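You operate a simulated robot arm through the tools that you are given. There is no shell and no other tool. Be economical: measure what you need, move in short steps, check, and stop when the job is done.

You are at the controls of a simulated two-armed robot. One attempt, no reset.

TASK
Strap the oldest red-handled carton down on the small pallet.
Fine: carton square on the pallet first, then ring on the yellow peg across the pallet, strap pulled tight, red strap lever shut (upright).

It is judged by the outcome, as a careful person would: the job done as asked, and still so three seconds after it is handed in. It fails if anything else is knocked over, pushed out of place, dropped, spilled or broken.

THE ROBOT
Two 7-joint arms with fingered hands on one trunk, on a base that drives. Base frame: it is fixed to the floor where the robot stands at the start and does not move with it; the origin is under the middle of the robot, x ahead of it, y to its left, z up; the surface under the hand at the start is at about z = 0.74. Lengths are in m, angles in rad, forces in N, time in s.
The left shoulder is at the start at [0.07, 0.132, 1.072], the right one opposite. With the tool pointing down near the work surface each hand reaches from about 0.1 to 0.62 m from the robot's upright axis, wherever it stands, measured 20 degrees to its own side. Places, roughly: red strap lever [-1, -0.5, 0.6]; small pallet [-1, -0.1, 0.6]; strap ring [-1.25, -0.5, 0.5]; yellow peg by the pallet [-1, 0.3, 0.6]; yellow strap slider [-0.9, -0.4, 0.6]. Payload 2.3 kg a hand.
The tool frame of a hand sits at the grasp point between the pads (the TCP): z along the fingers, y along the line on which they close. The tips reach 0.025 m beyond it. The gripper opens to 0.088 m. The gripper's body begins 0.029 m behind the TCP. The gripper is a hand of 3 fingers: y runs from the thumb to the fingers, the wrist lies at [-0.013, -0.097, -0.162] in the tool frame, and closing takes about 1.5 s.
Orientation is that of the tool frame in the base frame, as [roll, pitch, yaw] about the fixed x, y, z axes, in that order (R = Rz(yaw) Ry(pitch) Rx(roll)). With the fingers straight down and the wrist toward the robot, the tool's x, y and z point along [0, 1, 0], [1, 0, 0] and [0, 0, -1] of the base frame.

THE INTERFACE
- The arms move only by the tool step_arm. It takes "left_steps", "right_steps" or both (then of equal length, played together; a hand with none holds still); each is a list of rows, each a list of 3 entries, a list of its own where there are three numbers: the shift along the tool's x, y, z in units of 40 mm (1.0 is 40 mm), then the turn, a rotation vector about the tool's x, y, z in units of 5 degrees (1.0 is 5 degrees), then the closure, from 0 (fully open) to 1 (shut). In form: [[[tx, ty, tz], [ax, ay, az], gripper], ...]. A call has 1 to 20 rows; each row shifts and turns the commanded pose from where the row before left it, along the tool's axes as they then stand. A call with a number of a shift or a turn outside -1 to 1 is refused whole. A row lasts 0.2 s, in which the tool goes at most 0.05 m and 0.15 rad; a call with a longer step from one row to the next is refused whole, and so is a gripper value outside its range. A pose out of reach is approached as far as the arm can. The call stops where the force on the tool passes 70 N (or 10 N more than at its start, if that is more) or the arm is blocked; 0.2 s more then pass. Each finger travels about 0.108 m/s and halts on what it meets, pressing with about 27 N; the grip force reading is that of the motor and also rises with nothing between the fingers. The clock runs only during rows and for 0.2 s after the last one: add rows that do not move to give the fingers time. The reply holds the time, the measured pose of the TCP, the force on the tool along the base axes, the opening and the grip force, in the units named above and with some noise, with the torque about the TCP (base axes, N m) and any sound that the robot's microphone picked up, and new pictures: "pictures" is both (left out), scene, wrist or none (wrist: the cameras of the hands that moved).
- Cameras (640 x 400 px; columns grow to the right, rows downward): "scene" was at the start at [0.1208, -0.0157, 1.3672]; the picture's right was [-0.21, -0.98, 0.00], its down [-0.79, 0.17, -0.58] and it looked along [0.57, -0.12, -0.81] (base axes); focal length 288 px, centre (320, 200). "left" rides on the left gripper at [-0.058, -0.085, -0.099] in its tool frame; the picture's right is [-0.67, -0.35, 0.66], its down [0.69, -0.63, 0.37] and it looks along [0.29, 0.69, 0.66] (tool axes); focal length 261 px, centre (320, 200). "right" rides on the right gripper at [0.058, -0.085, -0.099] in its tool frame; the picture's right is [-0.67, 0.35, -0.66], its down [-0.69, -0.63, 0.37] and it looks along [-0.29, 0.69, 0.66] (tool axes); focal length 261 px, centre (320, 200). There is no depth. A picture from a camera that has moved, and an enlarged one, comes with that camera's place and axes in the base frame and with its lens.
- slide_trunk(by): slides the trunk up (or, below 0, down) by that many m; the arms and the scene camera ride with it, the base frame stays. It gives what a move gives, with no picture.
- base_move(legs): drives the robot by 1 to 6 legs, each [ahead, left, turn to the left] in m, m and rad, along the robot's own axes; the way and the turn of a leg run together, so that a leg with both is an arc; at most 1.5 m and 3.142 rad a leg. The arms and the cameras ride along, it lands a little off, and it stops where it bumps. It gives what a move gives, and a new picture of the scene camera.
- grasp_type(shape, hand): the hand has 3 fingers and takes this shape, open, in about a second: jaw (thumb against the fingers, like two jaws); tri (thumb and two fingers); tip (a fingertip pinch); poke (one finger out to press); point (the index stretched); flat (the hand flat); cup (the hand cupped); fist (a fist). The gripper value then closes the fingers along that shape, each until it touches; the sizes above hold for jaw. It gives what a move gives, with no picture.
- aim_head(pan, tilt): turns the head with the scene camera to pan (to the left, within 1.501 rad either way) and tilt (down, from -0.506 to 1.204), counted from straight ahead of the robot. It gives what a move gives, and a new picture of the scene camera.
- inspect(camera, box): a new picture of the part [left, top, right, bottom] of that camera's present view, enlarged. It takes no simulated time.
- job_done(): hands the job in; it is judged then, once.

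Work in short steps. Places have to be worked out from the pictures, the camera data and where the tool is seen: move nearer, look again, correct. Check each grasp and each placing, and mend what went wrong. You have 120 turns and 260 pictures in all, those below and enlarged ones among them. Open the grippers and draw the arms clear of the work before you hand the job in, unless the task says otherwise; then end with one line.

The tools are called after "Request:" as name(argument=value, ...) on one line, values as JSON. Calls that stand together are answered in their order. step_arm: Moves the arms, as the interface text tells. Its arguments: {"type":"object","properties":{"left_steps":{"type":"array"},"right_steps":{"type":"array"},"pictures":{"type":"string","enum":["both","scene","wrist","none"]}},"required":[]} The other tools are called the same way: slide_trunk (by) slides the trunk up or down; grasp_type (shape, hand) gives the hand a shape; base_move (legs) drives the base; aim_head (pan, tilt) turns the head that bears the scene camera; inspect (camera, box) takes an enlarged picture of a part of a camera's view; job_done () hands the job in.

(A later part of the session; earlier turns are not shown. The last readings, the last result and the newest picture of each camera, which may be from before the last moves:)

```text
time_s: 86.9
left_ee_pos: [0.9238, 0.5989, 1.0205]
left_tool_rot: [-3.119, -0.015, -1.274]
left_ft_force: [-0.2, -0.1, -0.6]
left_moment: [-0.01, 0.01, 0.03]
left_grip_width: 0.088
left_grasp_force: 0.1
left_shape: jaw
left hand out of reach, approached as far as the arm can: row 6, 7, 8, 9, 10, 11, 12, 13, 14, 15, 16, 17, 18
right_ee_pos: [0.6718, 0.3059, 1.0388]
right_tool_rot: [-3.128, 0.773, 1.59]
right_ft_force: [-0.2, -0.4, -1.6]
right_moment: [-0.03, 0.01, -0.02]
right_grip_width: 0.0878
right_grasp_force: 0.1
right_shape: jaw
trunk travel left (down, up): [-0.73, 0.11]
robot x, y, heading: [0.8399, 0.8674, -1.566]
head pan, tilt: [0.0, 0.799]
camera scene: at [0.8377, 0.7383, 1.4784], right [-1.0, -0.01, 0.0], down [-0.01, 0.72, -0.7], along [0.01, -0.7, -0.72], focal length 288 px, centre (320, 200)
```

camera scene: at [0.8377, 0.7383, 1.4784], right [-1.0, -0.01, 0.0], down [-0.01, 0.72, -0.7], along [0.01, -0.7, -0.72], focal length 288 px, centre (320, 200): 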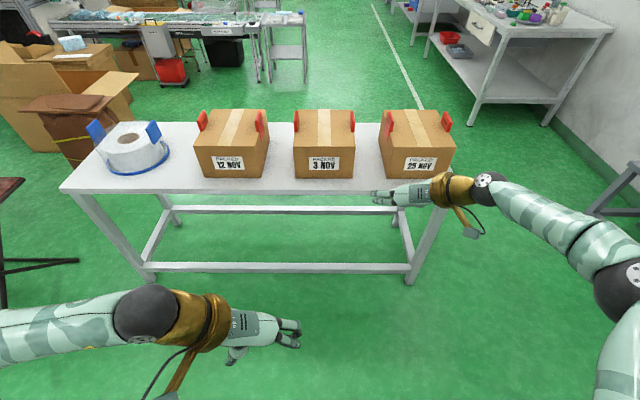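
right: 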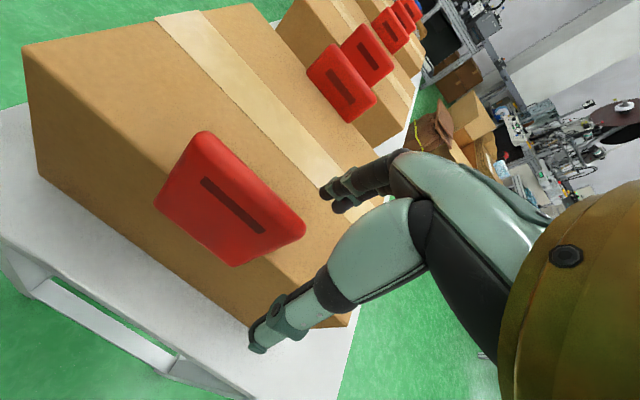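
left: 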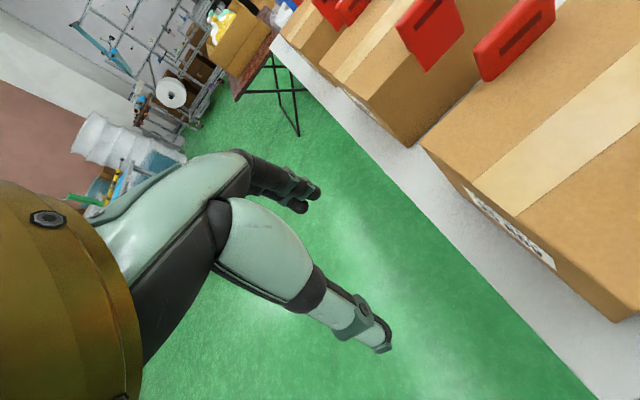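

The left elbow sits in a different posture. I turn back, stretch the arm out far and wide and low (to settle the elbow), then turn there.

Request:
step_arm(left_steps=[[[0, 0, 0], [0, 0, -1], 0.0], [[0, 0, 0], [0, 0, -1], 0.0], [[0, 0, 0], [0, 0, -1], 0.0], [[0, 0, 0], [0, 0, -1], 0.0], [[0, 0, 0], [0, 0, -1], 0.0], [[0, 0, 0], [0, 0, -1], 0.0], [[0, 0, 0], [0, 0, -1], 0.0], [[0, 0, 0], [0, 0, -1], 0.0], [[0, 0, 0], [0, 0, -1], 0.0], [[0, 0, 0], [0, 0, -1], 0.0], [[0, 0, 0], [0, 0, -1], 0.0], [[0, 0, 0], [0, 0, -1], 0.0], [[0, 0, 0], [0, 0, -1], 0.0], [[0, 0, 0], [0, 0, -1], 0.0], [[0, 0, 0], [0, 0, -0.6], 0.0]], pictures="none")

Request:
step_arm(left_steps=[[[0.7, 0.7, 0.2], [0, 0, 0], 0.0], [[0.7, 0.7, 0.2], [0, 0, 0], 0.0], [[0.7, 0.7, 0.2], [0, 0, 0], 0.0], [[0.7, 0.7, 0.2], [0, 0, 0], 0.0], [[0.7, 0.7, 0.2], [0, 0, 0], 0.0], [[0.7, 0.7, 0.2], [0, 0, 0], 0.0], [[0.7, 0.7, 0.2], [0, 0, 0], 0.0], [[0.7, 0.7, 0.2], [0, 0, 0], 0.0], [[0.7, 0.7, 0.2], [0, 0, 0], 0.0], [[0, 0.7, 0.2], [0, 0, 0], 0.0], [[0, 0.7, 0.2], [0, 0, 0], 0.0], [[0, 0, 0], [0, 0, 0], 0.0]], pictures="scene")

```text
time_s: 90.1
left_ee_pos: [0.9156, 0.5453, 1.0267]
left_tool_rot: [3.132, -0.025, 0.005]
left_ft_force: [0.2, 0.7, -0.4]
left_moment: [0.01, 0.04, -0.01]
left_grip_width: 0.0877
left_grasp_force: 0.0
left_shape: jaw
left hand out of reach, approached as far as the arm can: row 1, 2, 3, 4, 5, 6, 7, 8, 9, 11
right_ee_pos: [0.6703, 0.3055, 1.0384]
right_tool_rot: [-3.124, 0.773, 1.593]
right_ft_force: [-0.4, 0.1, 0.3]
right_moment: [-0.01, 0.0, -0.02]
right_grip_width: 0.0878
right_grasp_force: 0.1
right_shape: jaw
trunk travel left (down, up): [-0.73, 0.11]
robot x, y, heading: [0.8375, 0.8675, -1.567]
head pan, tilt: [0.0, 0.799]
```

```text
time_s: 92.7
left_ee_pos: [1.1591, 0.2887, 0.9553]
left_tool_rot: [3.134, -0.026, 0.003]
left_ft_force: [0.3, -0.3, 0.7]
left_moment: [-0.01, -0.02, -0.02]
left_grip_width: 0.0877
left_grasp_force: 0.2
left_shape: jaw
left hand out of reach, approached as far as the arm can: row 10, 11
right_ee_pos: [0.6711, 0.306, 1.0379]
right_tool_rot: [-3.125, 0.773, 1.593]
right_ft_force: [-0.1, -0.2, -0.5]
right_moment: [0.02, 0.02, -0.03]
right_grip_width: 0.0876
right_grasp_force: 0.0
right_shape: jaw
trunk travel left (down, up): [-0.73, 0.11]
robot x, y, heading: [0.8361, 0.8674, -1.568]
head pan, tilt: [0.0, 0.799]
camera scene: at [0.8385, 0.7384, 1.4784], right [-1.0, -0.01, 0.0], down [-0.01, 0.72, -0.7], along [0.01, -0.7, -0.72], focal length 288 px, centre (320, 200)
```

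scene: 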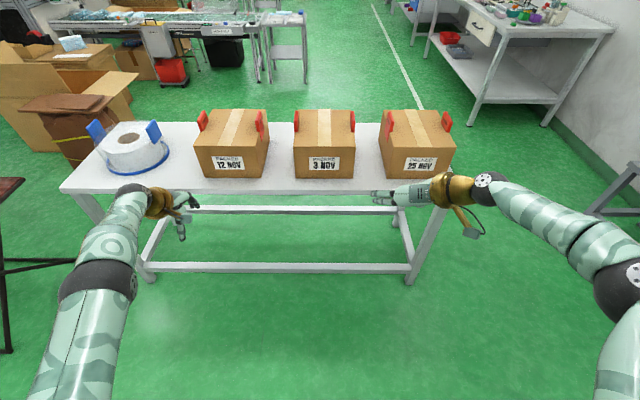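

The elbow is now straightened. I pull back slightly, raise the fingers 45° forward, then roll the palm inward.

Request:
step_arm(left_steps=[[[-0.3, -0.7, 0], [0, 0, 0], 0.0], [[-0.3, -0.7, 0], [-1, 0, 0], 0.0], [[-0.3, 0, 0], [-1, 0, 0], 0.0], [[0, 0, 0], [-1, 0, 0], 0.0], [[0, 0, 0], [-1, 0, 0], 0.0], [[0, 0, 0], [-1, 0, 0], 0.0], [[0, 0, 0], [-1, 0, 0], 0.0], [[0, 0, 0], [-1, 0, 0], 0.0], [[0, 0, 0], [-1, 0, 0], 0.0], [[0, 0, 0], [-1, 0, 0], 0.0], [[0, 0, 0], [0, 0, 0], 0.0]], pictures="none")

Request:
step_arm(left_steps=[[[0, 0, 0], [0, 0, 1], 0.0], [[0, 0, 0], [0, 0, 1], 0.0], [[0, 0, 0], [0, 0, 1], 0.0], [[0, 0, 0], [0, 0, 1], 0.0], [[0, 0, 0], [0, 0, 1], 0.0], [[0, 0, 0], [0, 0, 1], 0.0], [[0, 0, 0], [0, 0, 1], 0.0], [[0, 0, 0], [0, 0, 1], 0.0], [[0, 0, 0], [0, 0, 1], 0.0], [[0, 0, 0], [0, 0, 1], 0.0], [[0, 0, 0], [0, 0, 1], 0.0], [[0, 0, 0], [0, 0, 1], 0.0], [[0, 0, 0], [0, 0, 1], 0.0], [[0, 0, 0], [0, 0, 1], 0.0], [[0, 0, 0], [0, 0, 1], 0.0], [[0, 0, 0], [0, 0, 1], 0.0], [[0, 0, 0], [0, 0, 1], 0.0], [[0, 0, 0], [0, 0, 1], 0.0]], pictures="scene")

```text
time_s: 95.1
left_ee_pos: [1.1218, 0.3446, 0.9542]
left_tool_rot: [2.345, -0.026, 0.002]
left_ft_force: [0.1, -0.1, -0.7]
left_moment: [0.01, -0.02, -0.01]
left_grip_width: 0.0877
left_grasp_force: 0.1
left_shape: jaw
right_ee_pos: [0.6706, 0.3063, 1.0396]
right_tool_rot: [-3.123, 0.773, 1.593]
right_ft_force: [0.0, -0.3, -0.2]
right_moment: [-0.02, -0.01, -0.02]
right_grip_width: 0.0876
right_grasp_force: 0.1
right_shape: jaw
trunk travel left (down, up): [-0.73, 0.11]
robot x, y, heading: [0.8402, 0.8737, -1.571]
head pan, tilt: [0.0, 0.799]
```

```text
time_s: 98.9
left_ee_pos: [1.1228, 0.3447, 0.9534]
left_tool_rot: [-3.101, -0.796, -1.596]
left_ft_force: [0.6, -0.2, 1.0]
left_moment: [-0.03, 0.0, 0.0]
left_grip_width: 0.0879
left_grasp_force: 0.1
left_shape: jaw
right_ee_pos: [0.6712, 0.3051, 1.0384]
right_tool_rot: [-3.125, 0.773, 1.592]
right_ft_force: [-0.1, -0.2, 0.0]
right_moment: [-0.01, 0.01, 0.0]
right_grip_width: 0.0875
right_grasp_force: 0.0
right_shape: jaw
trunk travel left (down, up): [-0.73, 0.11]
robot x, y, heading: [0.8353, 0.8704, -1.568]
head pan, tilt: [0.0, 0.799]
camera scene: at [0.8377, 0.7386, 1.4785], right [-1.0, -0.01, 0.0], down [-0.01, 0.72, -0.7], along [0.01, -0.7, -0.72], focal length 288 px, centre (320, 200)
```

scene: 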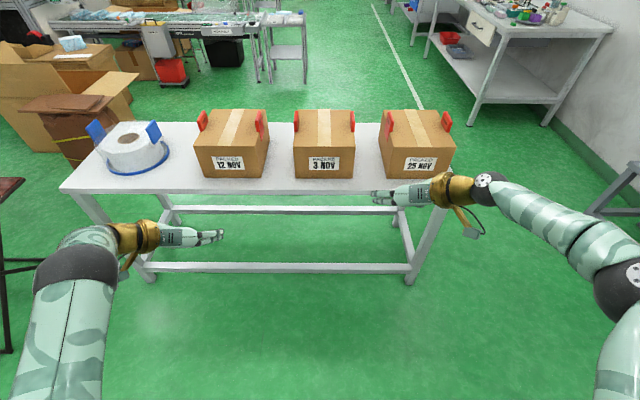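

Success. Now bring the left hand to mirror the right: lateral 0.165, z≈1.04.

Request:
step_arm(left_steps=[[[0.55, 0.3, -0.55], [0, 0, 0], 0.0], [[0.55, 0.6, -0.55], [0, 0, 0], 0.0], [[0.5, 0.7, -0.5], [0, 0, 0], 0.0], [[0, 0.8, 0], [0, 0, 0], 0.0], [[0, 0.6, 0], [0, 0, 0], 0.0], [[0, 0, 0], [0, 0, 0], 0.0]], pictures="scene")

```text
time_s: 100.3
left_ee_pos: [1.0001, 0.3472, 1.0411]
left_tool_rot: [-3.106, -0.797, -1.593]
left_ft_force: [-0.4, 0.1, -0.4]
left_moment: [0.03, 0.0, -0.02]
left_grip_width: 0.0877
left_grasp_force: 0.1
left_shape: jaw
right_ee_pos: [0.6698, 0.3063, 1.0392]
right_tool_rot: [-3.122, 0.773, 1.595]
right_ft_force: [-0.4, 1.2, -0.3]
right_moment: [0.03, -0.01, -0.02]
right_grip_width: 0.0876
right_grasp_force: 0.1
right_shape: jaw
trunk travel left (down, up): [-0.73, 0.11]
robot x, y, heading: [0.8376, 0.8694, -1.565]
head pan, tilt: [0.0, 0.799]
camera scene: at [0.8383, 0.7388, 1.4785], right [-1.0, -0.01, 0.0], down [-0.01, 0.72, -0.7], along [0.01, -0.7, -0.72], focal length 288 px, centre (320, 200)
```

scene: 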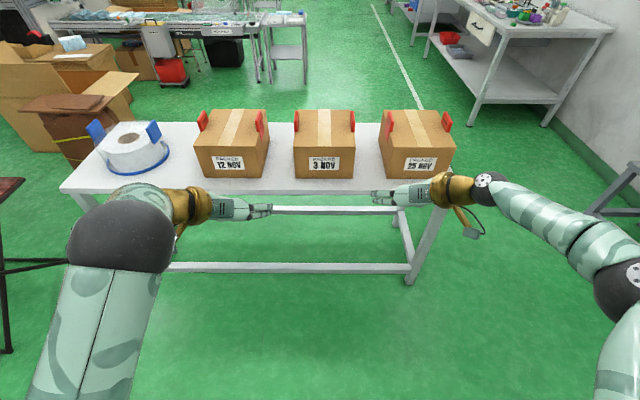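

Both hands mirror nicely. I drive ahead in two legs' worth, starting with 0.42 m, still at safe height (tips ~1.02 vs handle tops 0.93).

Request:
base_move(legs=[[0.42, -0.012, 0]])

Request:
aim_head(pan=0.0, tilt=1.1)

```text
time_s: 102.9
left_ee_pos: [0.9894, -0.0751, 1.0399]
left_tool_rot: [-3.103, -0.795, -1.598]
left_ft_force: [-0.2, 0.1, 0.9]
left_moment: [-0.01, -0.03, 0.02]
left_grip_width: 0.088
left_grasp_force: 0.0
left_shape: jaw
right_ee_pos: [0.6608, -0.114, 1.0394]
right_tool_rot: [-3.126, 0.774, 1.587]
right_ft_force: [-0.7, -0.1, -0.6]
right_moment: [0.01, -0.01, -0.03]
right_grip_width: 0.0875
right_grasp_force: 0.1
right_shape: jaw
trunk travel left (down, up): [-0.73, 0.11]
robot x, y, heading: [0.8242, 0.448, -1.564]
head pan, tilt: [0.0, 0.799]
camera scene: at [0.8282, 0.3182, 1.4786], right [-1.0, -0.01, 0.0], down [0.0, 0.72, -0.7], along [0.0, -0.7, -0.72], focal length 288 px, centre (320, 200)
```

scene: 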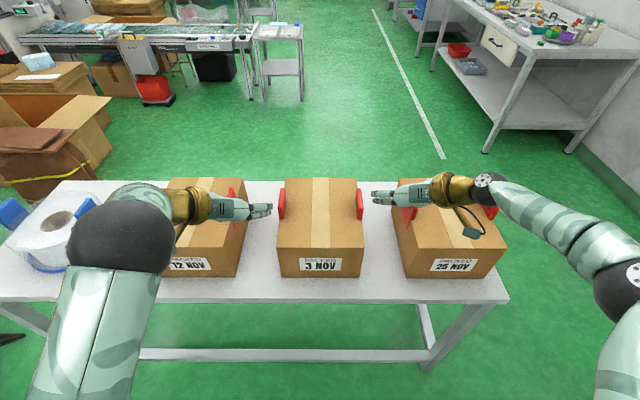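

```text
time_s: 103.7
left_ee_pos: [0.9896, -0.0758, 1.0396]
left_tool_rot: [-3.105, -0.793, -1.596]
left_ft_force: [-0.3, 0.1, -1.2]
left_moment: [0.03, -0.02, 0.01]
left_grip_width: 0.088
left_grasp_force: 0.1
left_shape: jaw
right_ee_pos: [0.6608, -0.1165, 1.0386]
right_tool_rot: [-3.127, 0.773, 1.588]
right_ft_force: [0.0, 0.4, 0.1]
right_moment: [-0.04, -0.01, 0.0]
right_grip_width: 0.0876
right_grasp_force: 0.1
right_shape: jaw
trunk travel left (down, up): [-0.73, 0.11]
robot x, y, heading: [0.8278, 0.4474, -1.569]
head pan, tilt: [0.0, 1.1]
camera scene: at [0.828, 0.3336, 1.4567], right [-1.0, -0.01, 0.0], down [0.0, 0.89, -0.45], along [0.0, -0.45, -0.89], focal length 288 px, centre (320, 200)
```

scene: 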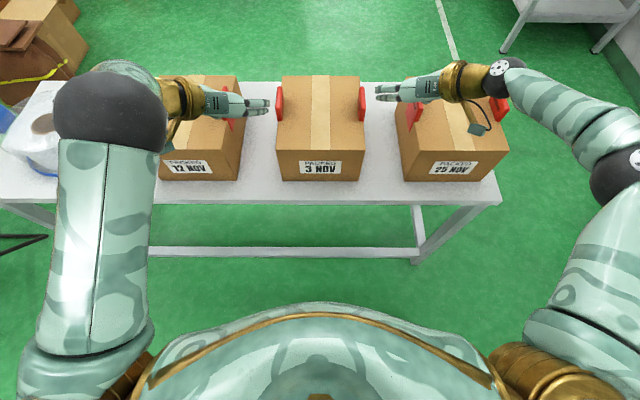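

Handle centres refine to x≈0.927 and 0.727, y≈−0.22. I drive 0.1 closer and then move the hands over the handles (still high).

Request:
base_move(legs=[[0.1, 0, 0]])

```text
time_s: 104.8
left_ee_pos: [0.9892, -0.1744, 1.0433]
left_tool_rot: [-3.102, -0.796, -1.601]
left_ft_force: [-0.7, 0.0, -0.5]
left_moment: [-0.02, -0.02, 0.01]
left_grip_width: 0.0878
left_grasp_force: 0.1
left_shape: jaw
right_ee_pos: [0.6599, -0.2136, 1.041]
right_tool_rot: [-3.124, 0.778, 1.59]
right_ft_force: [0.2, -0.2, 0.4]
right_moment: [0.02, -0.04, 0.0]
right_grip_width: 0.0877
right_grasp_force: 0.1
right_shape: jaw
trunk travel left (down, up): [-0.73, 0.11]
robot x, y, heading: [0.8267, 0.3484, -1.57]
head pan, tilt: [0.0, 1.1]
camera scene: at [0.8284, 0.2373, 1.4571], right [-1.0, 0.0, 0.0], down [0.0, 0.89, -0.46], along [0.0, -0.46, -0.89], focal length 288 px, centre (320, 200)
```

scene: 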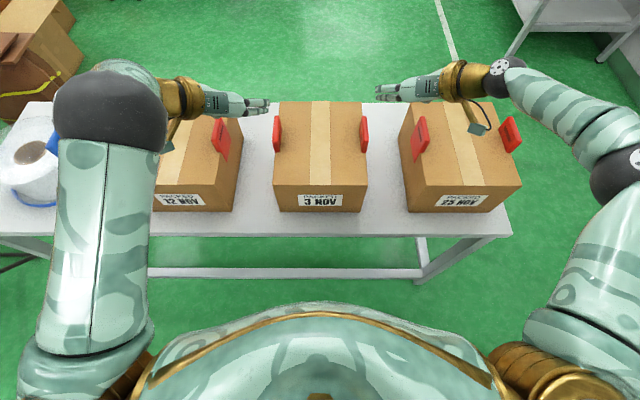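

Hands confirmed relative to the picture. Shift both laterally to straddle the handles, still high, and look with the wrist cameras.

Request:
step_arm(left_steps=[[[0.32, 0.79, 0.32], [0, 0, 0], 0.0], [[0.32, 0.79, 0.32], [0, 0, 0], 0.0], [[0, 0, 0], [0, 0, 0], 0.0]], right_steps=[[[0, 0.84, 0], [0, 0, 0], 0.0], [[0, 0.84, 0], [0, 0, 0], 0.0], [[0, 0, 0], [0, 0, 0], 0.0]], pictures="both")

```text
time_s: 105.6
left_ee_pos: [0.9279, -0.214, 1.0411]
left_tool_rot: [-3.104, -0.796, -1.597]
left_ft_force: [0.6, 0.5, 0.0]
left_moment: [-0.01, -0.01, 0.0]
left_grip_width: 0.0879
left_grasp_force: 0.1
left_shape: jaw
right_ee_pos: [0.7286, -0.2148, 1.0362]
right_tool_rot: [-3.124, 0.773, 1.591]
right_ft_force: [0.9, -0.5, -0.1]
right_moment: [0.03, 0.05, 0.03]
right_grip_width: 0.0876
right_grasp_force: 0.1
right_shape: jaw
trunk travel left (down, up): [-0.73, 0.11]
robot x, y, heading: [0.8288, 0.3468, -1.571]
head pan, tilt: [0.0, 1.1]
camera scene: at [0.8282, 0.2331, 1.4567], right [-1.0, 0.0, 0.0], down [0.0, 0.89, -0.45], along [0.0, -0.45, -0.89], focal length 288 px, centre (320, 200)
camera right: at [0.6425, -0.1068, 1.0674], right [0.36, -0.02, 0.93], down [-0.62, -0.75, 0.22], along [0.7, -0.66, -0.28], focal length 261 px, centre (320, 200)
camera left: at [1.0121, -0.1027, 1.0726], right [0.37, 0.0, -0.93], down [0.62, -0.74, 0.25], along [-0.69, -0.67, -0.28], focal length 261 px, centre (320, 200)
```

scene: 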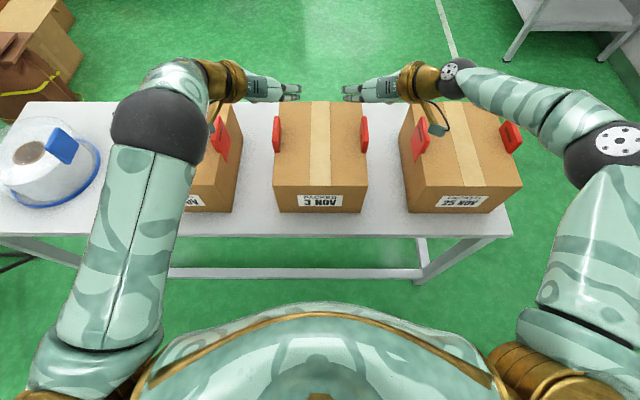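
right: 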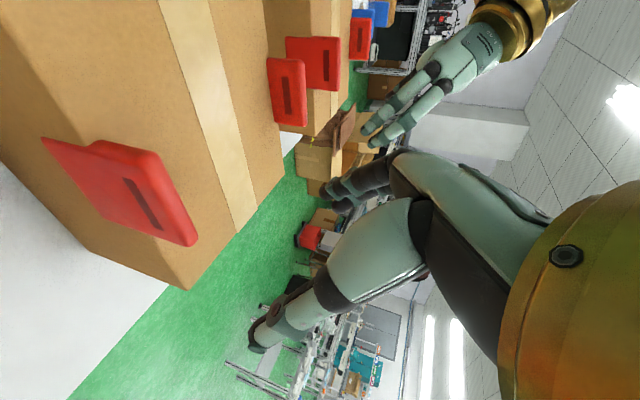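
left: 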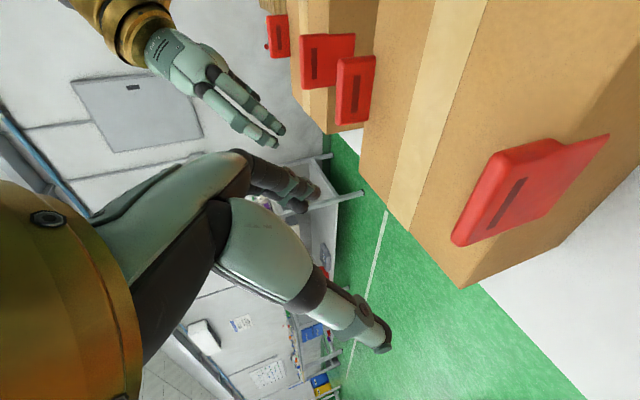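

Geometry verified (handle top near corner at ≈(0.732,−0.184,0.933)). Descend both together to z≈0.93.

Request:
step_arm(left_steps=[[[-0.49, 0, 0.49], [0, 0, 0], 0.0], [[-0.49, 0, 0.49], [0, 0, 0], 0.0], [[-0.49, 0, 0.49], [0, 0, 0], 0.0], [[-0.49, 0, 0.49], [0, 0, 0], 0.0], [[0, 0, 0], [0, 0, 0], 0.0]], right_steps=[[[0.468, 0, 0.468], [0, 0, 0], 0.0], [[0.468, 0, 0.468], [0, 0, 0], 0.0], [[0.468, 0, 0.468], [0, 0, 0], 0.0], [[0.468, 0, 0.468], [0, 0, 0], 0.0], [[0, 0, 0], [0, 0, 0], 0.0]], pictures="both")

```text
time_s: 106.8
left_ee_pos: [0.9294, -0.2113, 0.9295]
left_tool_rot: [-3.105, -0.795, -1.595]
left_ft_force: [-0.8, 0.0, 1.3]
left_moment: [0.02, -0.01, -0.02]
left_grip_width: 0.0878
left_grasp_force: 0.1
left_shape: jaw
right_ee_pos: [0.7285, -0.2145, 0.9309]
right_tool_rot: [-3.126, 0.773, 1.589]
right_ft_force: [0.8, -0.1, -0.5]
right_moment: [-0.02, 0.01, -0.05]
right_grip_width: 0.0877
right_grasp_force: 0.0
right_shape: jaw
trunk travel left (down, up): [-0.73, 0.11]
robot x, y, heading: [0.8248, 0.3528, -1.568]
head pan, tilt: [0.0, 1.1]
camera scene: at [0.8283, 0.234, 1.4568], right [-1.0, 0.0, 0.0], down [0.0, 0.89, -0.45], along [0.0, -0.45, -0.89], focal length 288 px, centre (320, 200)
camera right: at [0.6425, -0.1054, 0.9614], right [0.36, -0.02, 0.93], down [-0.62, -0.75, 0.22], along [0.7, -0.66, -0.28], focal length 261 px, centre (320, 200)
camera left: at [1.0135, -0.1018, 0.9602], right [0.37, 0.0, -0.93], down [0.62, -0.74, 0.25], along [-0.69, -0.67, -0.28], focal length 261 px, centre (320, 200)
```

scene: 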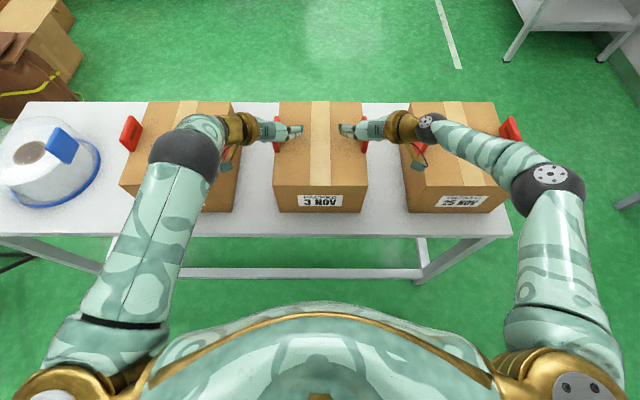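
right: 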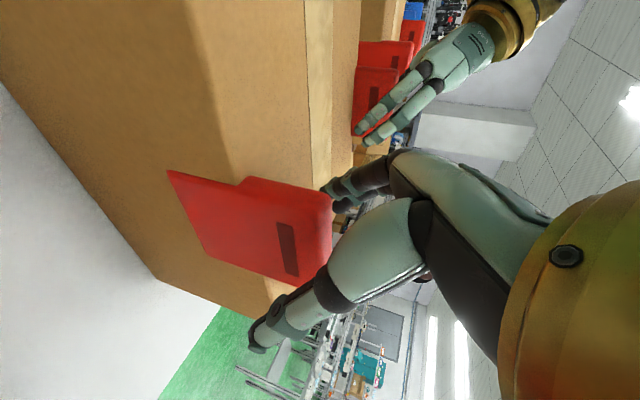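
left: 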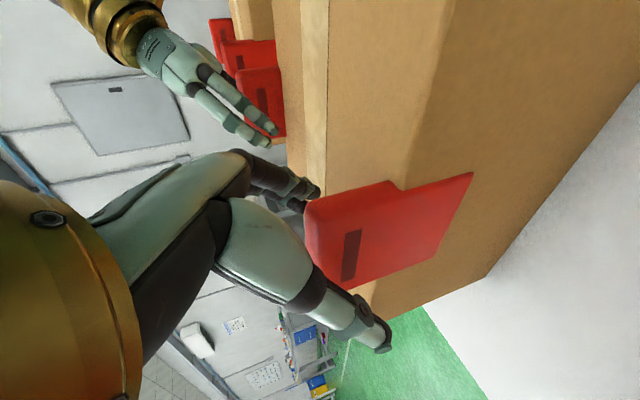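

Both handles lie between thumb and fingers. Lower 10 mm more, then close both hands.

Request:
step_arm(left_steps=[[[-0.18, 0, 0.18], [0, 0, 0], 0.0], [[0, 0, 0], [0, 0, 0], 0.3], [[0, 0, 0], [0, 0, 0], 0.6], [[0, 0, 0], [0, 0, 0], 0.9], [[0, 0, 0], [0, 0, 0], 1.0], [[0, 0, 0], [0, 0, 0], 1.0], [[0, 0, 0], [0, 0, 0], 1.0], [[0, 0, 0], [0, 0, 0], 1.0], [[0, 0, 0], [0, 0, 0], 1.0]], right_steps=[[[0.18, 0, 0.18], [0, 0, 0], 0.0], [[0, 0, 0], [0, 0, 0], 0.3], [[0, 0, 0], [0, 0, 0], 0.6], [[0, 0, 0], [0, 0, 0], 0.9], [[0, 0, 0], [0, 0, 0], 1.0], [[0, 0, 0], [0, 0, 0], 1.0], [[0, 0, 0], [0, 0, 0], 1.0], [[0, 0, 0], [0, 0, 0], 1.0], [[0, 0, 0], [0, 0, 0], 1.0]], pictures="both")

```text
time_s: 108.8
left_ee_pos: [0.9296, -0.2132, 0.9202]
left_tool_rot: [-3.105, -0.794, -1.597]
left_ft_force: [6.2, 0.9, -0.1]
left_moment: [-0.01, -0.06, 0.1]
left_grip_width: 0.0065
left_grasp_force: 27.6
left_shape: jaw
right_ee_pos: [0.7281, -0.2131, 0.9222]
right_tool_rot: [-3.125, 0.774, 1.59]
right_ft_force: [-3.5, 0.5, 0.3]
right_moment: [-0.02, 0.04, -0.04]
right_grip_width: 0.0069
right_grasp_force: 26.6
right_shape: jaw
trunk travel left (down, up): [-0.73, 0.11]
robot x, y, heading: [0.8261, 0.349, -1.57]
head pan, tilt: [0.0, 1.1]
camera scene: at [0.8294, 0.2338, 1.4568], right [-1.0, 0.0, 0.0], down [0.0, 0.89, -0.45], along [0.0, -0.45, -0.89], focal length 288 px, centre (320, 200)
camera right: at [0.6431, -0.1056, 0.9519], right [0.36, -0.02, 0.93], down [-0.62, -0.75, 0.23], along [0.7, -0.66, -0.28], focal length 261 px, centre (320, 200)
camera left: at [1.0143, -0.1017, 0.9502], right [0.37, 0.0, -0.93], down [0.62, -0.74, 0.25], along [-0.69, -0.67, -0.28], focal length 261 px, centre (320, 200)
```

scene: 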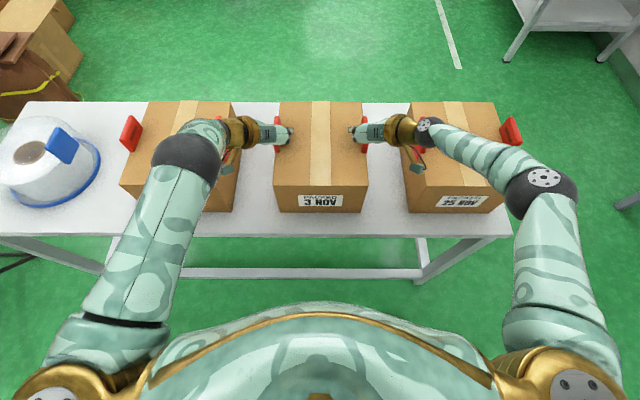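
right: 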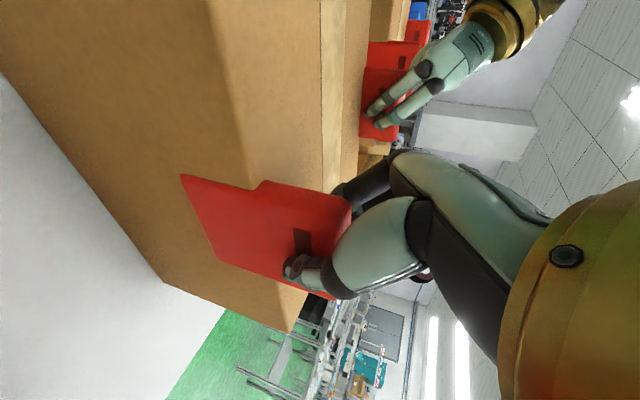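
left: 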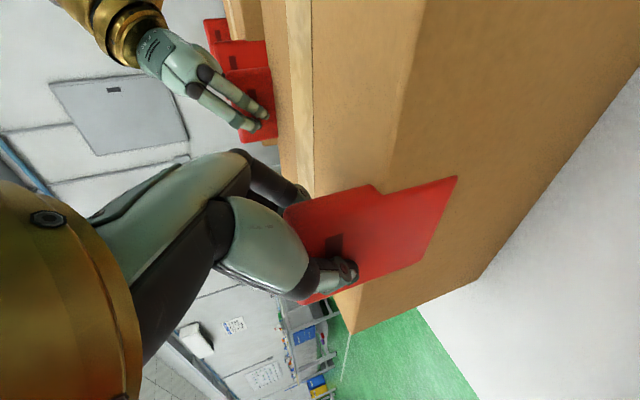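

Both thumbs and fingers grip the tabs (27 N each). I lift with the trunk so both hands rise together: 40 mm as a test.

Request:
slide_trunk(by=0.04)

Request:
inspect(camera="right", box=[0, 0, 640, 400])

```text
time_s: 109.6
left_ee_pos: [0.929, -0.2158, 0.957]
left_tool_rot: [-3.104, -0.792, -1.597]
left_ft_force: [4.5, 0.2, -6.2]
left_moment: [0.09, -0.06, 0.05]
left_grip_width: 0.0064
left_grasp_force: 26.7
left_shape: jaw
right_ee_pos: [0.727, -0.2169, 0.9585]
right_tool_rot: [-3.123, 0.77, 1.59]
right_ft_force: [-6.3, 0.5, -5.3]
right_moment: [0.05, 0.03, -0.09]
right_grip_width: 0.0067
right_grasp_force: 26.6
right_shape: jaw
trunk travel left (down, up): [-0.77, 0.07]
robot x, y, heading: [0.8246, 0.3476, -1.567]
head pan, tilt: [0.0, 1.1]
```

```text
1.00 times, centred on (320, 200) of right (not enlarged: the box is as wide or as high as the picture)
camera zoom: at [0.6425, -0.1082, 0.9903], right [0.36, -0.02, 0.93], down [-0.62, -0.75, 0.22], along [0.7, -0.66, -0.28], focal length 261 px, centre (320, 200)
```

zoom: 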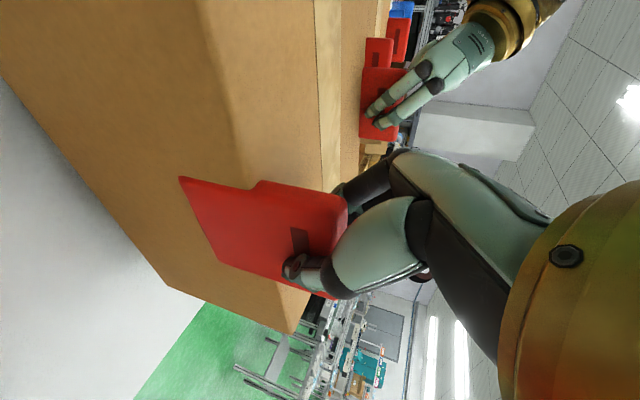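

Lifted level, about 6 N per hand. Raise a further 60 mm, then back straight out.

Request:
slide_trunk(by=0.06)

Request:
base_move(legs=[[-0.55, 0, 0]])

```text
time_s: 110.6
left_ee_pos: [0.9299, -0.2154, 1.0172]
left_tool_rot: [-3.104, -0.791, -1.596]
left_ft_force: [5.1, 0.5, -6.1]
left_moment: [0.07, -0.1, 0.11]
left_grip_width: 0.0061
left_grasp_force: 27.2
left_shape: jaw
right_ee_pos: [0.7268, -0.217, 1.0198]
right_tool_rot: [-3.125, 0.769, 1.589]
right_ft_force: [-4.5, 0.1, -5.4]
right_moment: [0.1, 0.08, -0.06]
right_grip_width: 0.0069
right_grasp_force: 27.0
right_shape: jaw
trunk travel left (down, up): [-0.83, 0.01]
robot x, y, heading: [0.8278, 0.3484, -1.561]
head pan, tilt: [0.0, 1.1]
```

```text
time_s: 113.8
left_ee_pos: [0.9229, 0.3263, 1.0162]
left_tool_rot: [-3.104, -0.79, -1.612]
left_ft_force: [5.3, -1.3, -6.1]
left_moment: [0.04, -0.05, 0.05]
left_grip_width: 0.0065
left_grasp_force: 26.9
left_shape: jaw
right_ee_pos: [0.7211, 0.3284, 1.0186]
right_tool_rot: [-3.123, 0.767, 1.578]
right_ft_force: [-6.0, -0.8, -5.6]
right_moment: [0.03, 0.08, -0.03]
right_grip_width: 0.0074
right_grasp_force: 27.1
right_shape: jaw
trunk travel left (down, up): [-0.83, 0.01]
robot x, y, heading: [0.8333, 0.8927, -1.582]
head pan, tilt: [0.0, 1.1]
camera scene: at [0.8285, 0.7716, 1.5562], right [-1.0, 0.01, 0.0], down [0.01, 0.89, -0.45], along [0.0, -0.45, -0.89], focal length 288 px, centre (320, 200)
```

scene: 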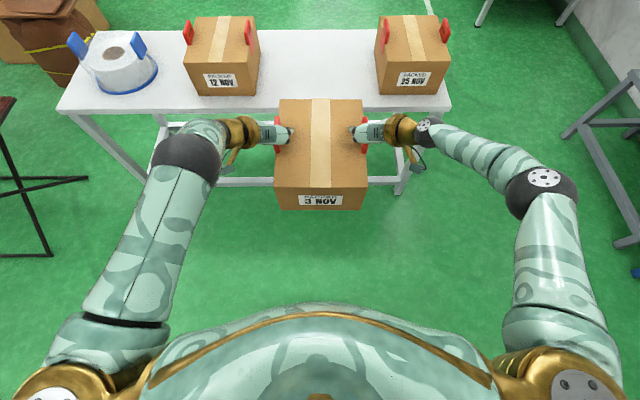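

Carton held, neighbours untouched. Turn right to face -x, drive ahead, then sideways to the pallet line.

Request:
base_move(legs=[[0, 0, -1.56], [0.85, 0, 0], [0, 0.9, 0]])

Request:
aim_head(pan=0.0, tilt=0.85)

```text
time_s: 126.4
left_ee_pos: [-0.5825, -0.092, 1.017]
left_tool_rot: [-3.104, -0.793, 3.097]
left_ft_force: [-0.3, -5.6, -6.7]
left_moment: [-0.05, -0.03, 0.03]
left_grip_width: 0.0063
left_grasp_force: 27.2
left_shape: jaw
right_ee_pos: [-0.5792, 0.1098, 1.0204]
right_tool_rot: [-3.127, 0.771, -0.002]
right_ft_force: [0.0, 5.8, -5.4]
right_moment: [0.07, -0.05, -0.09]
right_grip_width: 0.0071
right_grasp_force: 26.7
right_shape: jaw
trunk travel left (down, up): [-0.83, 0.01]
robot x, y, heading: [-0.0155, -0.0053, 3.126]
head pan, tilt: [0.0, 1.1]
camera scene: at [-0.1358, -0.0007, 1.5563], right [0.01, 1.0, 0.0], down [0.89, -0.01, -0.45], along [-0.45, 0.01, -0.89], focal length 288 px, centre (320, 200)
```

scene: 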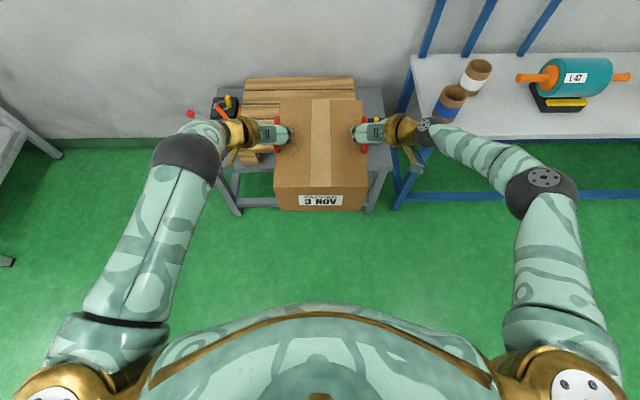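

```text
time_s: 127.2
left_ee_pos: [-0.581, -0.0931, 1.0168]
left_tool_rot: [-3.103, -0.792, 3.095]
left_ft_force: [0.4, -2.6, -5.5]
left_moment: [-0.01, -0.09, 0.01]
left_grip_width: 0.0061
left_grasp_force: 27.0
left_shape: jaw
right_ee_pos: [-0.5794, 0.1081, 1.0199]
right_tool_rot: [-3.125, 0.77, -0.002]
right_ft_force: [-0.3, 1.9, -5.9]
right_moment: [0.05, -0.05, 0.02]
right_grip_width: 0.007
right_grasp_force: 27.5
right_shape: jaw
trunk travel left (down, up): [-0.83, 0.01]
robot x, y, heading: [-0.0205, -0.0048, 3.127]
head pan, tilt: [0.0, 0.85]
camera scene: at [-0.1509, -0.0019, 1.574], right [0.01, 1.0, 0.0], down [0.75, -0.01, -0.66], along [-0.66, 0.01, -0.75], focal length 288 px, centre (320, 200)
```

scene: 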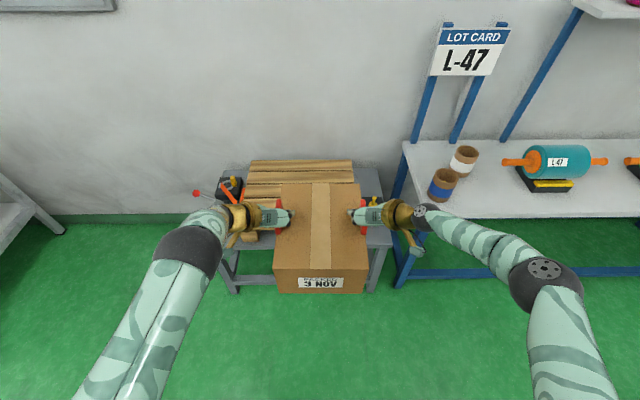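

Pallet re-measured: x −1.275..−0.845, y −0.34..0.18 (centre −1.06, −0.08). Carton centre is ~12 mm ahead of the TCPs. Correct heading slightly and drive ahead so the carton is over the centre, still high.

Request:
base_move(legs=[[0.3, 0.08, 0.015]])

```text
time_s: 129.3
left_ee_pos: [-0.8886, -0.176, 1.0201]
left_tool_rot: [-3.104, -0.794, 3.11]
left_ft_force: [0.5, -4.7, -6.3]
left_moment: [-0.02, -0.05, 0.07]
left_grip_width: 0.0064
left_grasp_force: 26.8
left_shape: jaw
right_ee_pos: [-0.8893, 0.0265, 1.0204]
right_tool_rot: [-3.124, 0.771, 0.012]
right_ft_force: [0.5, 4.0, -4.8]
right_moment: [0.06, -0.08, -0.06]
right_grip_width: 0.0069
right_grasp_force: 26.6
right_shape: jaw
trunk travel left (down, up): [-0.83, 0.01]
robot x, y, heading: [-0.3255, -0.0835, 3.143]
head pan, tilt: [0.0, 0.85]
camera scene: at [-0.4573, -0.0787, 1.5743], right [0.0, 1.0, 0.0], down [0.75, 0.0, -0.66], along [-0.66, 0.0, -0.75], focal length 288 px, centre (320, 200)
```

scene: 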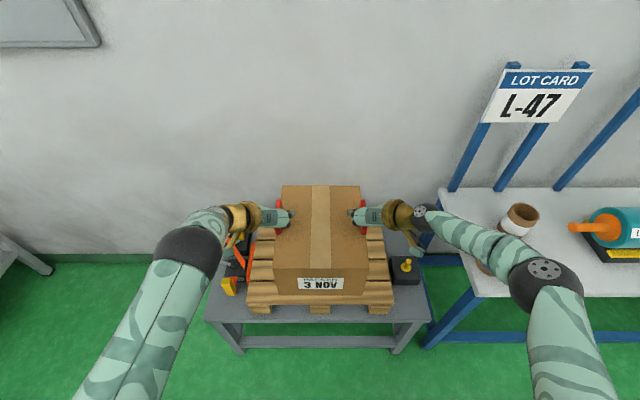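

Refined pallet centre (−1.056, −0.077); carton at y −0.075. Drive ahead 0.155 m.

Request:
base_move(legs=[[0.155, 0, 0]])

Request:
aim_head(pan=-0.5, tilt=0.9)

```text
time_s: 130.7
left_ee_pos: [-1.0389, -0.1768, 1.0189]
left_tool_rot: [-3.104, -0.794, 3.108]
left_ft_force: [0.0, -1.9, -5.4]
left_moment: [-0.01, -0.07, -0.01]
left_grip_width: 0.0066
left_grasp_force: 27.5
left_shape: jaw
right_ee_pos: [-1.0388, 0.0257, 1.021]
right_tool_rot: [-3.125, 0.775, 0.01]
right_ft_force: [0.3, 1.9, -5.2]
right_moment: [0.02, -0.08, -0.04]
right_grip_width: 0.0066
right_grasp_force: 27.0
right_shape: jaw
trunk travel left (down, up): [-0.83, 0.01]
robot x, y, heading: [-0.4773, -0.0833, 3.137]
head pan, tilt: [0.0, 0.85]
camera scene: at [-0.6067, -0.0796, 1.5745], right [0.0, 1.0, 0.0], down [0.75, 0.0, -0.66], along [-0.66, 0.0, -0.75], focal length 288 px, centre (320, 200)
```

scene: 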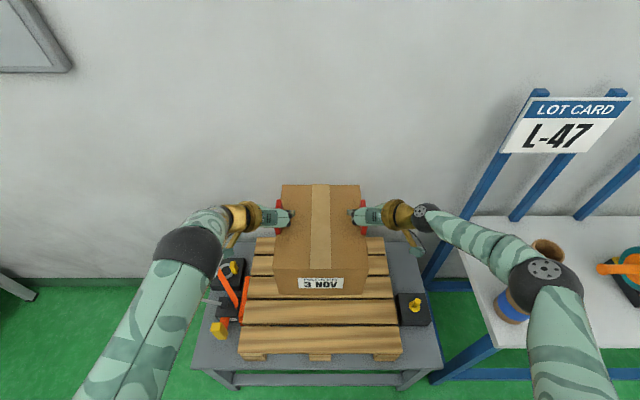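

```text
time_s: 131.6
left_ee_pos: [-1.0419, -0.1765, 1.0162]
left_tool_rot: [-3.103, -0.791, 3.108]
left_ft_force: [-0.5, -1.2, -5.9]
left_moment: [-0.01, -0.04, 0.0]
left_grip_width: 0.006
left_grasp_force: 26.8
left_shape: jaw
right_ee_pos: [-1.0422, 0.0248, 1.0189]
right_tool_rot: [-3.125, 0.77, 0.011]
right_ft_force: [0.0, 1.0, -6.8]
right_moment: [0.03, -0.02, 0.01]
right_grip_width: 0.0069
right_grasp_force: 27.1
right_shape: jaw
trunk travel left (down, up): [-0.83, 0.01]
robot x, y, heading: [-0.4814, -0.0759, 3.134]
head pan, tilt: [-0.499, 0.901]
camera scene: at [-0.6008, -0.0435, 1.5701], right [0.48, 0.88, 0.0], down [0.69, -0.38, -0.62], along [-0.54, 0.3, -0.79], focal length 288 px, centre (320, 200)
```

scene: 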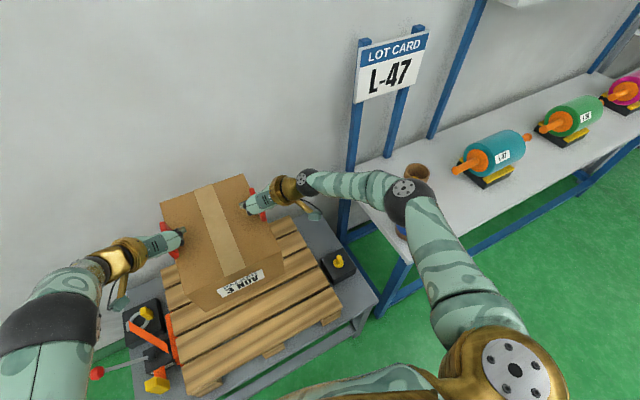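

Triangulating the right elbow: (−0.76, 0.20, 1.235), so lowering 0.25 keeps it clear of the shelf. Lower the carton most of the way with the trunk.

Request:
slide_trunk(by=-0.2)

Request:
aim_head(pan=0.0, tilt=0.95)

```text
time_s: 133.8
left_ee_pos: [-1.0417, -0.1765, 0.8175]
left_tool_rot: [-3.103, -0.79, 3.109]
left_ft_force: [0.3, -1.5, -7.0]
left_moment: [-0.01, -0.09, 0.05]
left_grip_width: 0.0062
left_grasp_force: 26.8
left_shape: jaw
right_ee_pos: [-1.041, 0.0247, 0.8198]
right_tool_rot: [-3.125, 0.769, 0.011]
right_ft_force: [0.3, 2.1, -6.2]
right_moment: [0.04, -0.04, -0.01]
right_grip_width: 0.0067
right_grasp_force: 27.6
right_shape: jaw
trunk travel left (down, up): [-0.63, 0.21]
robot x, y, heading: [-0.4762, -0.0803, 3.14]
head pan, tilt: [-0.499, 0.901]
```

```text
time_s: 134.7
left_ee_pos: [-1.0409, -0.1767, 0.8167]
left_tool_rot: [-3.104, -0.791, 3.109]
left_ft_force: [0.8, -1.8, -6.4]
left_moment: [-0.01, -0.08, 0.03]
left_grip_width: 0.0064
left_grasp_force: 27.3
left_shape: jaw
right_ee_pos: [-1.0416, 0.0253, 0.8205]
right_tool_rot: [-3.124, 0.769, 0.013]
right_ft_force: [-0.3, 1.6, -5.9]
right_moment: [0.02, -0.04, -0.04]
right_grip_width: 0.0067
right_grasp_force: 27.1
right_shape: jaw
trunk travel left (down, up): [-0.63, 0.21]
robot x, y, heading: [-0.4758, -0.0817, 3.145]
head pan, tilt: [0.0, 0.949]
camera scene: at [-0.6056, -0.0794, 1.3665], right [0.0, 1.0, 0.0], down [0.81, 0.0, -0.58], along [-0.58, 0.0, -0.81], focal length 288 px, centre (320, 200)
```

scene: 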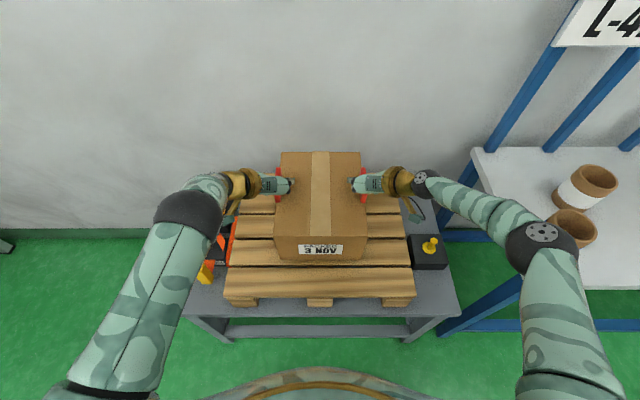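

Well aligned. Lower further by 25 mm and watch the hand forces for contact.

Request:
slide_trunk(by=-0.025)

Request:
slide_trunk(by=-0.01)

```text
time_s: 135.4
left_ee_pos: [-1.0371, -0.1758, 0.7977]
left_tool_rot: [-3.107, -0.802, 3.112]
left_ft_force: [-6.0, -2.9, 13.2]
left_moment: [-0.01, 0.26, 0.09]
left_grip_width: 0.0061
left_grasp_force: 26.9
left_shape: jaw
right_ee_pos: [-1.0373, 0.0256, 0.7997]
right_tool_rot: [-3.128, 0.78, 0.008]
right_ft_force: [-5.9, 2.1, 12.6]
right_moment: [-0.03, 0.22, -0.04]
right_grip_width: 0.007
right_grasp_force: 27.0
right_shape: jaw
trunk travel left (down, up): [-0.605, 0.235]
robot x, y, heading: [-0.4785, -0.0802, 3.14]
head pan, tilt: [0.0, 0.949]
```

```text
time_s: 136.0
left_ee_pos: [-1.0342, -0.1765, 0.7941]
left_tool_rot: [-3.108, -0.811, 3.113]
left_ft_force: [-12.7, -3.8, 35.3]
left_moment: [0.07, 0.67, 0.23]
left_grip_width: 0.0064
left_grasp_force: 27.3
left_shape: jaw
right_ee_pos: [-1.0346, 0.0264, 0.7931]
right_tool_rot: [-3.124, 0.788, 0.011]
right_ft_force: [-11.0, 2.5, 29.1]
right_moment: [-0.07, 0.58, -0.25]
right_grip_width: 0.007
right_grasp_force: 26.7
right_shape: jaw
trunk travel left (down, up): [-0.595, 0.245]
robot x, y, heading: [-0.4765, -0.0797, 3.139]
head pan, tilt: [0.0, 0.949]
```

The carton is seated (contact at TCP z≈0.80, so pallet top ≈0.62). Relieve the pressing by raising 14 mm, then check squareness.

Request:
slide_trunk(by=0.014)

Request:
inspect(camera="scene", box=[200, 120, 456, 320])

```text
time_s: 136.6
left_ee_pos: [-1.0364, -0.177, 0.7956]
left_tool_rot: [-3.101, -0.789, 3.105]
left_ft_force: [1.3, -2.7, 3.5]
left_moment: [-0.02, 0.05, 0.13]
left_grip_width: 0.0066
left_grasp_force: 26.7
left_shape: jaw
right_ee_pos: [-1.0377, 0.0257, 0.7982]
right_tool_rot: [-3.121, 0.769, 0.016]
right_ft_force: [0.8, 2.4, -0.8]
right_moment: [0.02, -0.02, -0.14]
right_grip_width: 0.0073
right_grasp_force: 27.1
right_shape: jaw
trunk travel left (down, up): [-0.609, 0.231]
robot x, y, heading: [-0.4796, -0.0806, 3.136]
head pan, tilt: [0.0, 0.949]
```

```text
2.00 times, centred on (328, 220) of scene
camera zoom: at [-0.6003, -0.0792, 1.3454], right [0.0, 1.0, 0.0], down [0.81, 0.0, -0.58], along [-0.58, 0.0, -0.81], focal length 576 px, centre (304, 160)
```

zoom: 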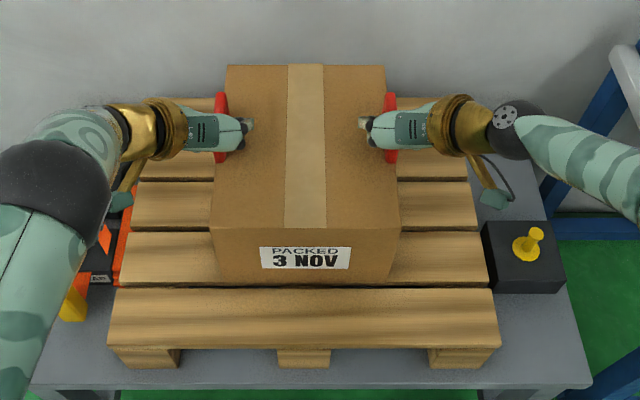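

Carton sits square and centred. Open the hands and raise straight up with the trunk.

Request:
step_arm(left_steps=[[[0, 0, 0], [0, 0, 0], 0.7], [[0, 0, 0], [0, 0, 0], 0.4], [[0, 0, 0], [0, 0, 0], 0.1], [[0, 0, 0], [0, 0, 0], 0.0], [[0, 0, 0], [0, 0, 0], 0.0], [[0, 0, 0], [0, 0, 0], 0.0], [[0, 0, 0], [0, 0, 0], 0.0]], right_steps=[[[0, 0, 0], [0, 0, 0], 0.7], [[0, 0, 0], [0, 0, 0], 0.4], [[0, 0, 0], [0, 0, 0], 0.1], [[0, 0, 0], [0, 0, 0], 0.0], [[0, 0, 0], [0, 0, 0], 0.0], [[0, 0, 0], [0, 0, 0], 0.0], [[0, 0, 0], [0, 0, 0], 0.0]], pictures="none")

Request:
slide_trunk(by=0.2)

Request:
aim_head(pan=0.15, tilt=0.95)

```text
time_s: 138.2
left_ee_pos: [-1.0395, -0.1769, 0.7983]
left_tool_rot: [-3.104, -0.795, 3.11]
left_ft_force: [-0.5, -1.1, 0.1]
left_moment: [0.0, 0.0, 0.01]
left_grip_width: 0.0875
left_grasp_force: 0.2
left_shape: jaw
right_ee_pos: [-1.0387, 0.0252, 0.8009]
right_tool_rot: [-3.125, 0.772, 0.013]
right_ft_force: [-0.8, -0.3, 0.0]
right_moment: [0.01, -0.01, -0.01]
right_grip_width: 0.0873
right_grasp_force: 0.0
right_shape: jaw
trunk travel left (down, up): [-0.609, 0.231]
robot x, y, heading: [-0.4814, -0.0766, 3.141]
head pan, tilt: [0.0, 0.949]
```

```text
time_s: 140.4
left_ee_pos: [-1.0388, -0.1772, 0.9975]
left_tool_rot: [-3.103, -0.796, 3.109]
left_ft_force: [0.0, 0.5, -0.2]
left_moment: [0.02, -0.02, 0.01]
left_grip_width: 0.0875
left_grasp_force: 0.1
left_shape: jaw
right_ee_pos: [-1.0392, 0.0264, 1.0004]
right_tool_rot: [-3.124, 0.772, 0.013]
right_ft_force: [0.4, -0.7, 0.3]
right_moment: [0.0, 0.0, -0.03]
right_grip_width: 0.0874
right_grasp_force: 0.2
right_shape: jaw
trunk travel left (down, up): [-0.809, 0.031]
robot x, y, heading: [-0.4755, -0.0782, 3.139]
head pan, tilt: [0.0, 0.949]
```

```text
time_s: 141.1
left_ee_pos: [-1.0389, -0.1766, 0.9984]
left_tool_rot: [-3.104, -0.792, 3.108]
left_ft_force: [-0.7, 0.4, -0.3]
left_moment: [-0.01, 0.04, 0.0]
left_grip_width: 0.0874
left_grasp_force: 0.0
left_shape: jaw
right_ee_pos: [-1.0395, 0.0261, 1.0002]
right_tool_rot: [-3.125, 0.774, 0.012]
right_ft_force: [-0.1, -0.6, 0.1]
right_moment: [0.0, 0.01, 0.01]
right_grip_width: 0.0875
right_grasp_force: 0.1
right_shape: jaw
trunk travel left (down, up): [-0.809, 0.031]
robot x, y, heading: [-0.4773, -0.0776, 3.143]
head pan, tilt: [0.15, 0.949]
camera scene: at [-0.6012, -0.0904, 1.5459], right [-0.15, 0.99, 0.0], down [0.8, 0.12, -0.58], along [-0.58, -0.09, -0.81], focal length 288 px, centre (320, 200)
```

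scene: 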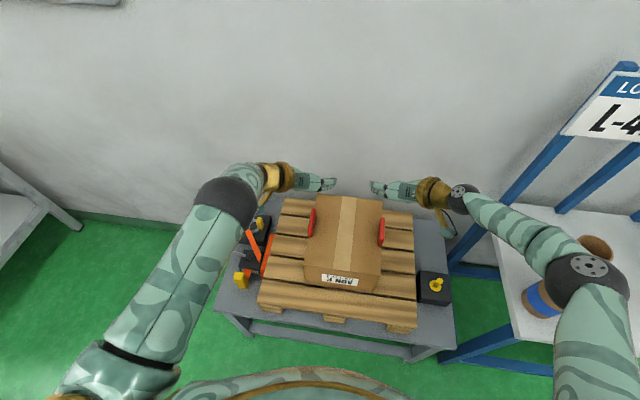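

Carton stands free. Back off and shift left to study the strap gear closely.

Request:
base_move(legs=[[-0.25, 0, 0], [0, 0.5, 0]])

Request:
inspect(camera="scene", box=[220, 130, 540, 330])

```text
time_s: 145.5
left_ee_pos: [-0.7863, -0.6841, 0.9981]
left_tool_rot: [-3.104, -0.793, 3.114]
left_ft_force: [-0.4, -0.2, -0.3]
left_moment: [0.02, -0.01, 0.01]
left_grip_width: 0.0875
left_grasp_force: 0.1
left_shape: jaw
right_ee_pos: [-0.788, -0.4831, 1.0]
right_tool_rot: [-3.126, 0.774, 0.017]
right_ft_force: [-0.1, 0.3, 0.5]
right_moment: [-0.03, -0.01, -0.01]
right_grip_width: 0.0876
right_grasp_force: 0.2
right_shape: jaw
trunk travel left (down, up): [-0.809, 0.031]
robot x, y, heading: [-0.2261, -0.5864, -3.133]
head pan, tilt: [0.15, 0.949]
camera scene: at [-0.3493, -0.5943, 1.546], right [-0.15, 0.99, 0.0], down [0.8, 0.12, -0.58], along [-0.57, -0.09, -0.81], focal length 288 px, centre (320, 200)
```

scene: 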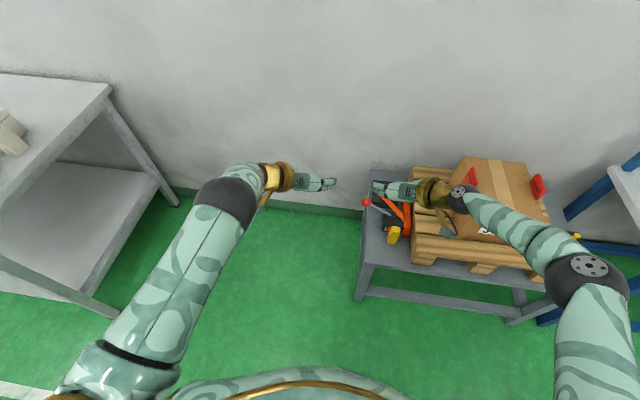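

```text
2.00 times, centred on (380, 230) of scene
camera zoom: at [-0.3493, -0.5943, 1.546], right [-0.15, 0.99, 0.0], down [0.8, 0.12, -0.58], along [-0.57, -0.09, -0.81], focal length 576 px, centre (200, 140)
```

zoom: 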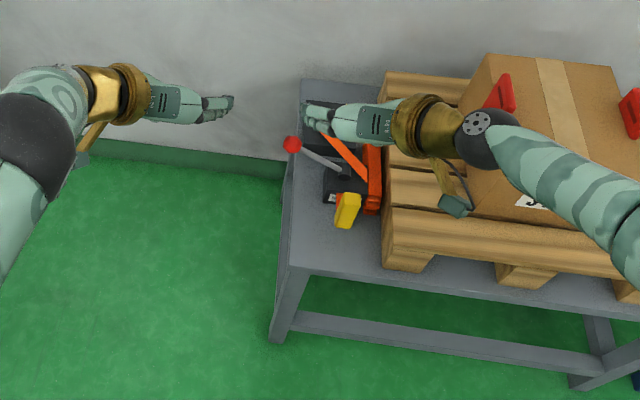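

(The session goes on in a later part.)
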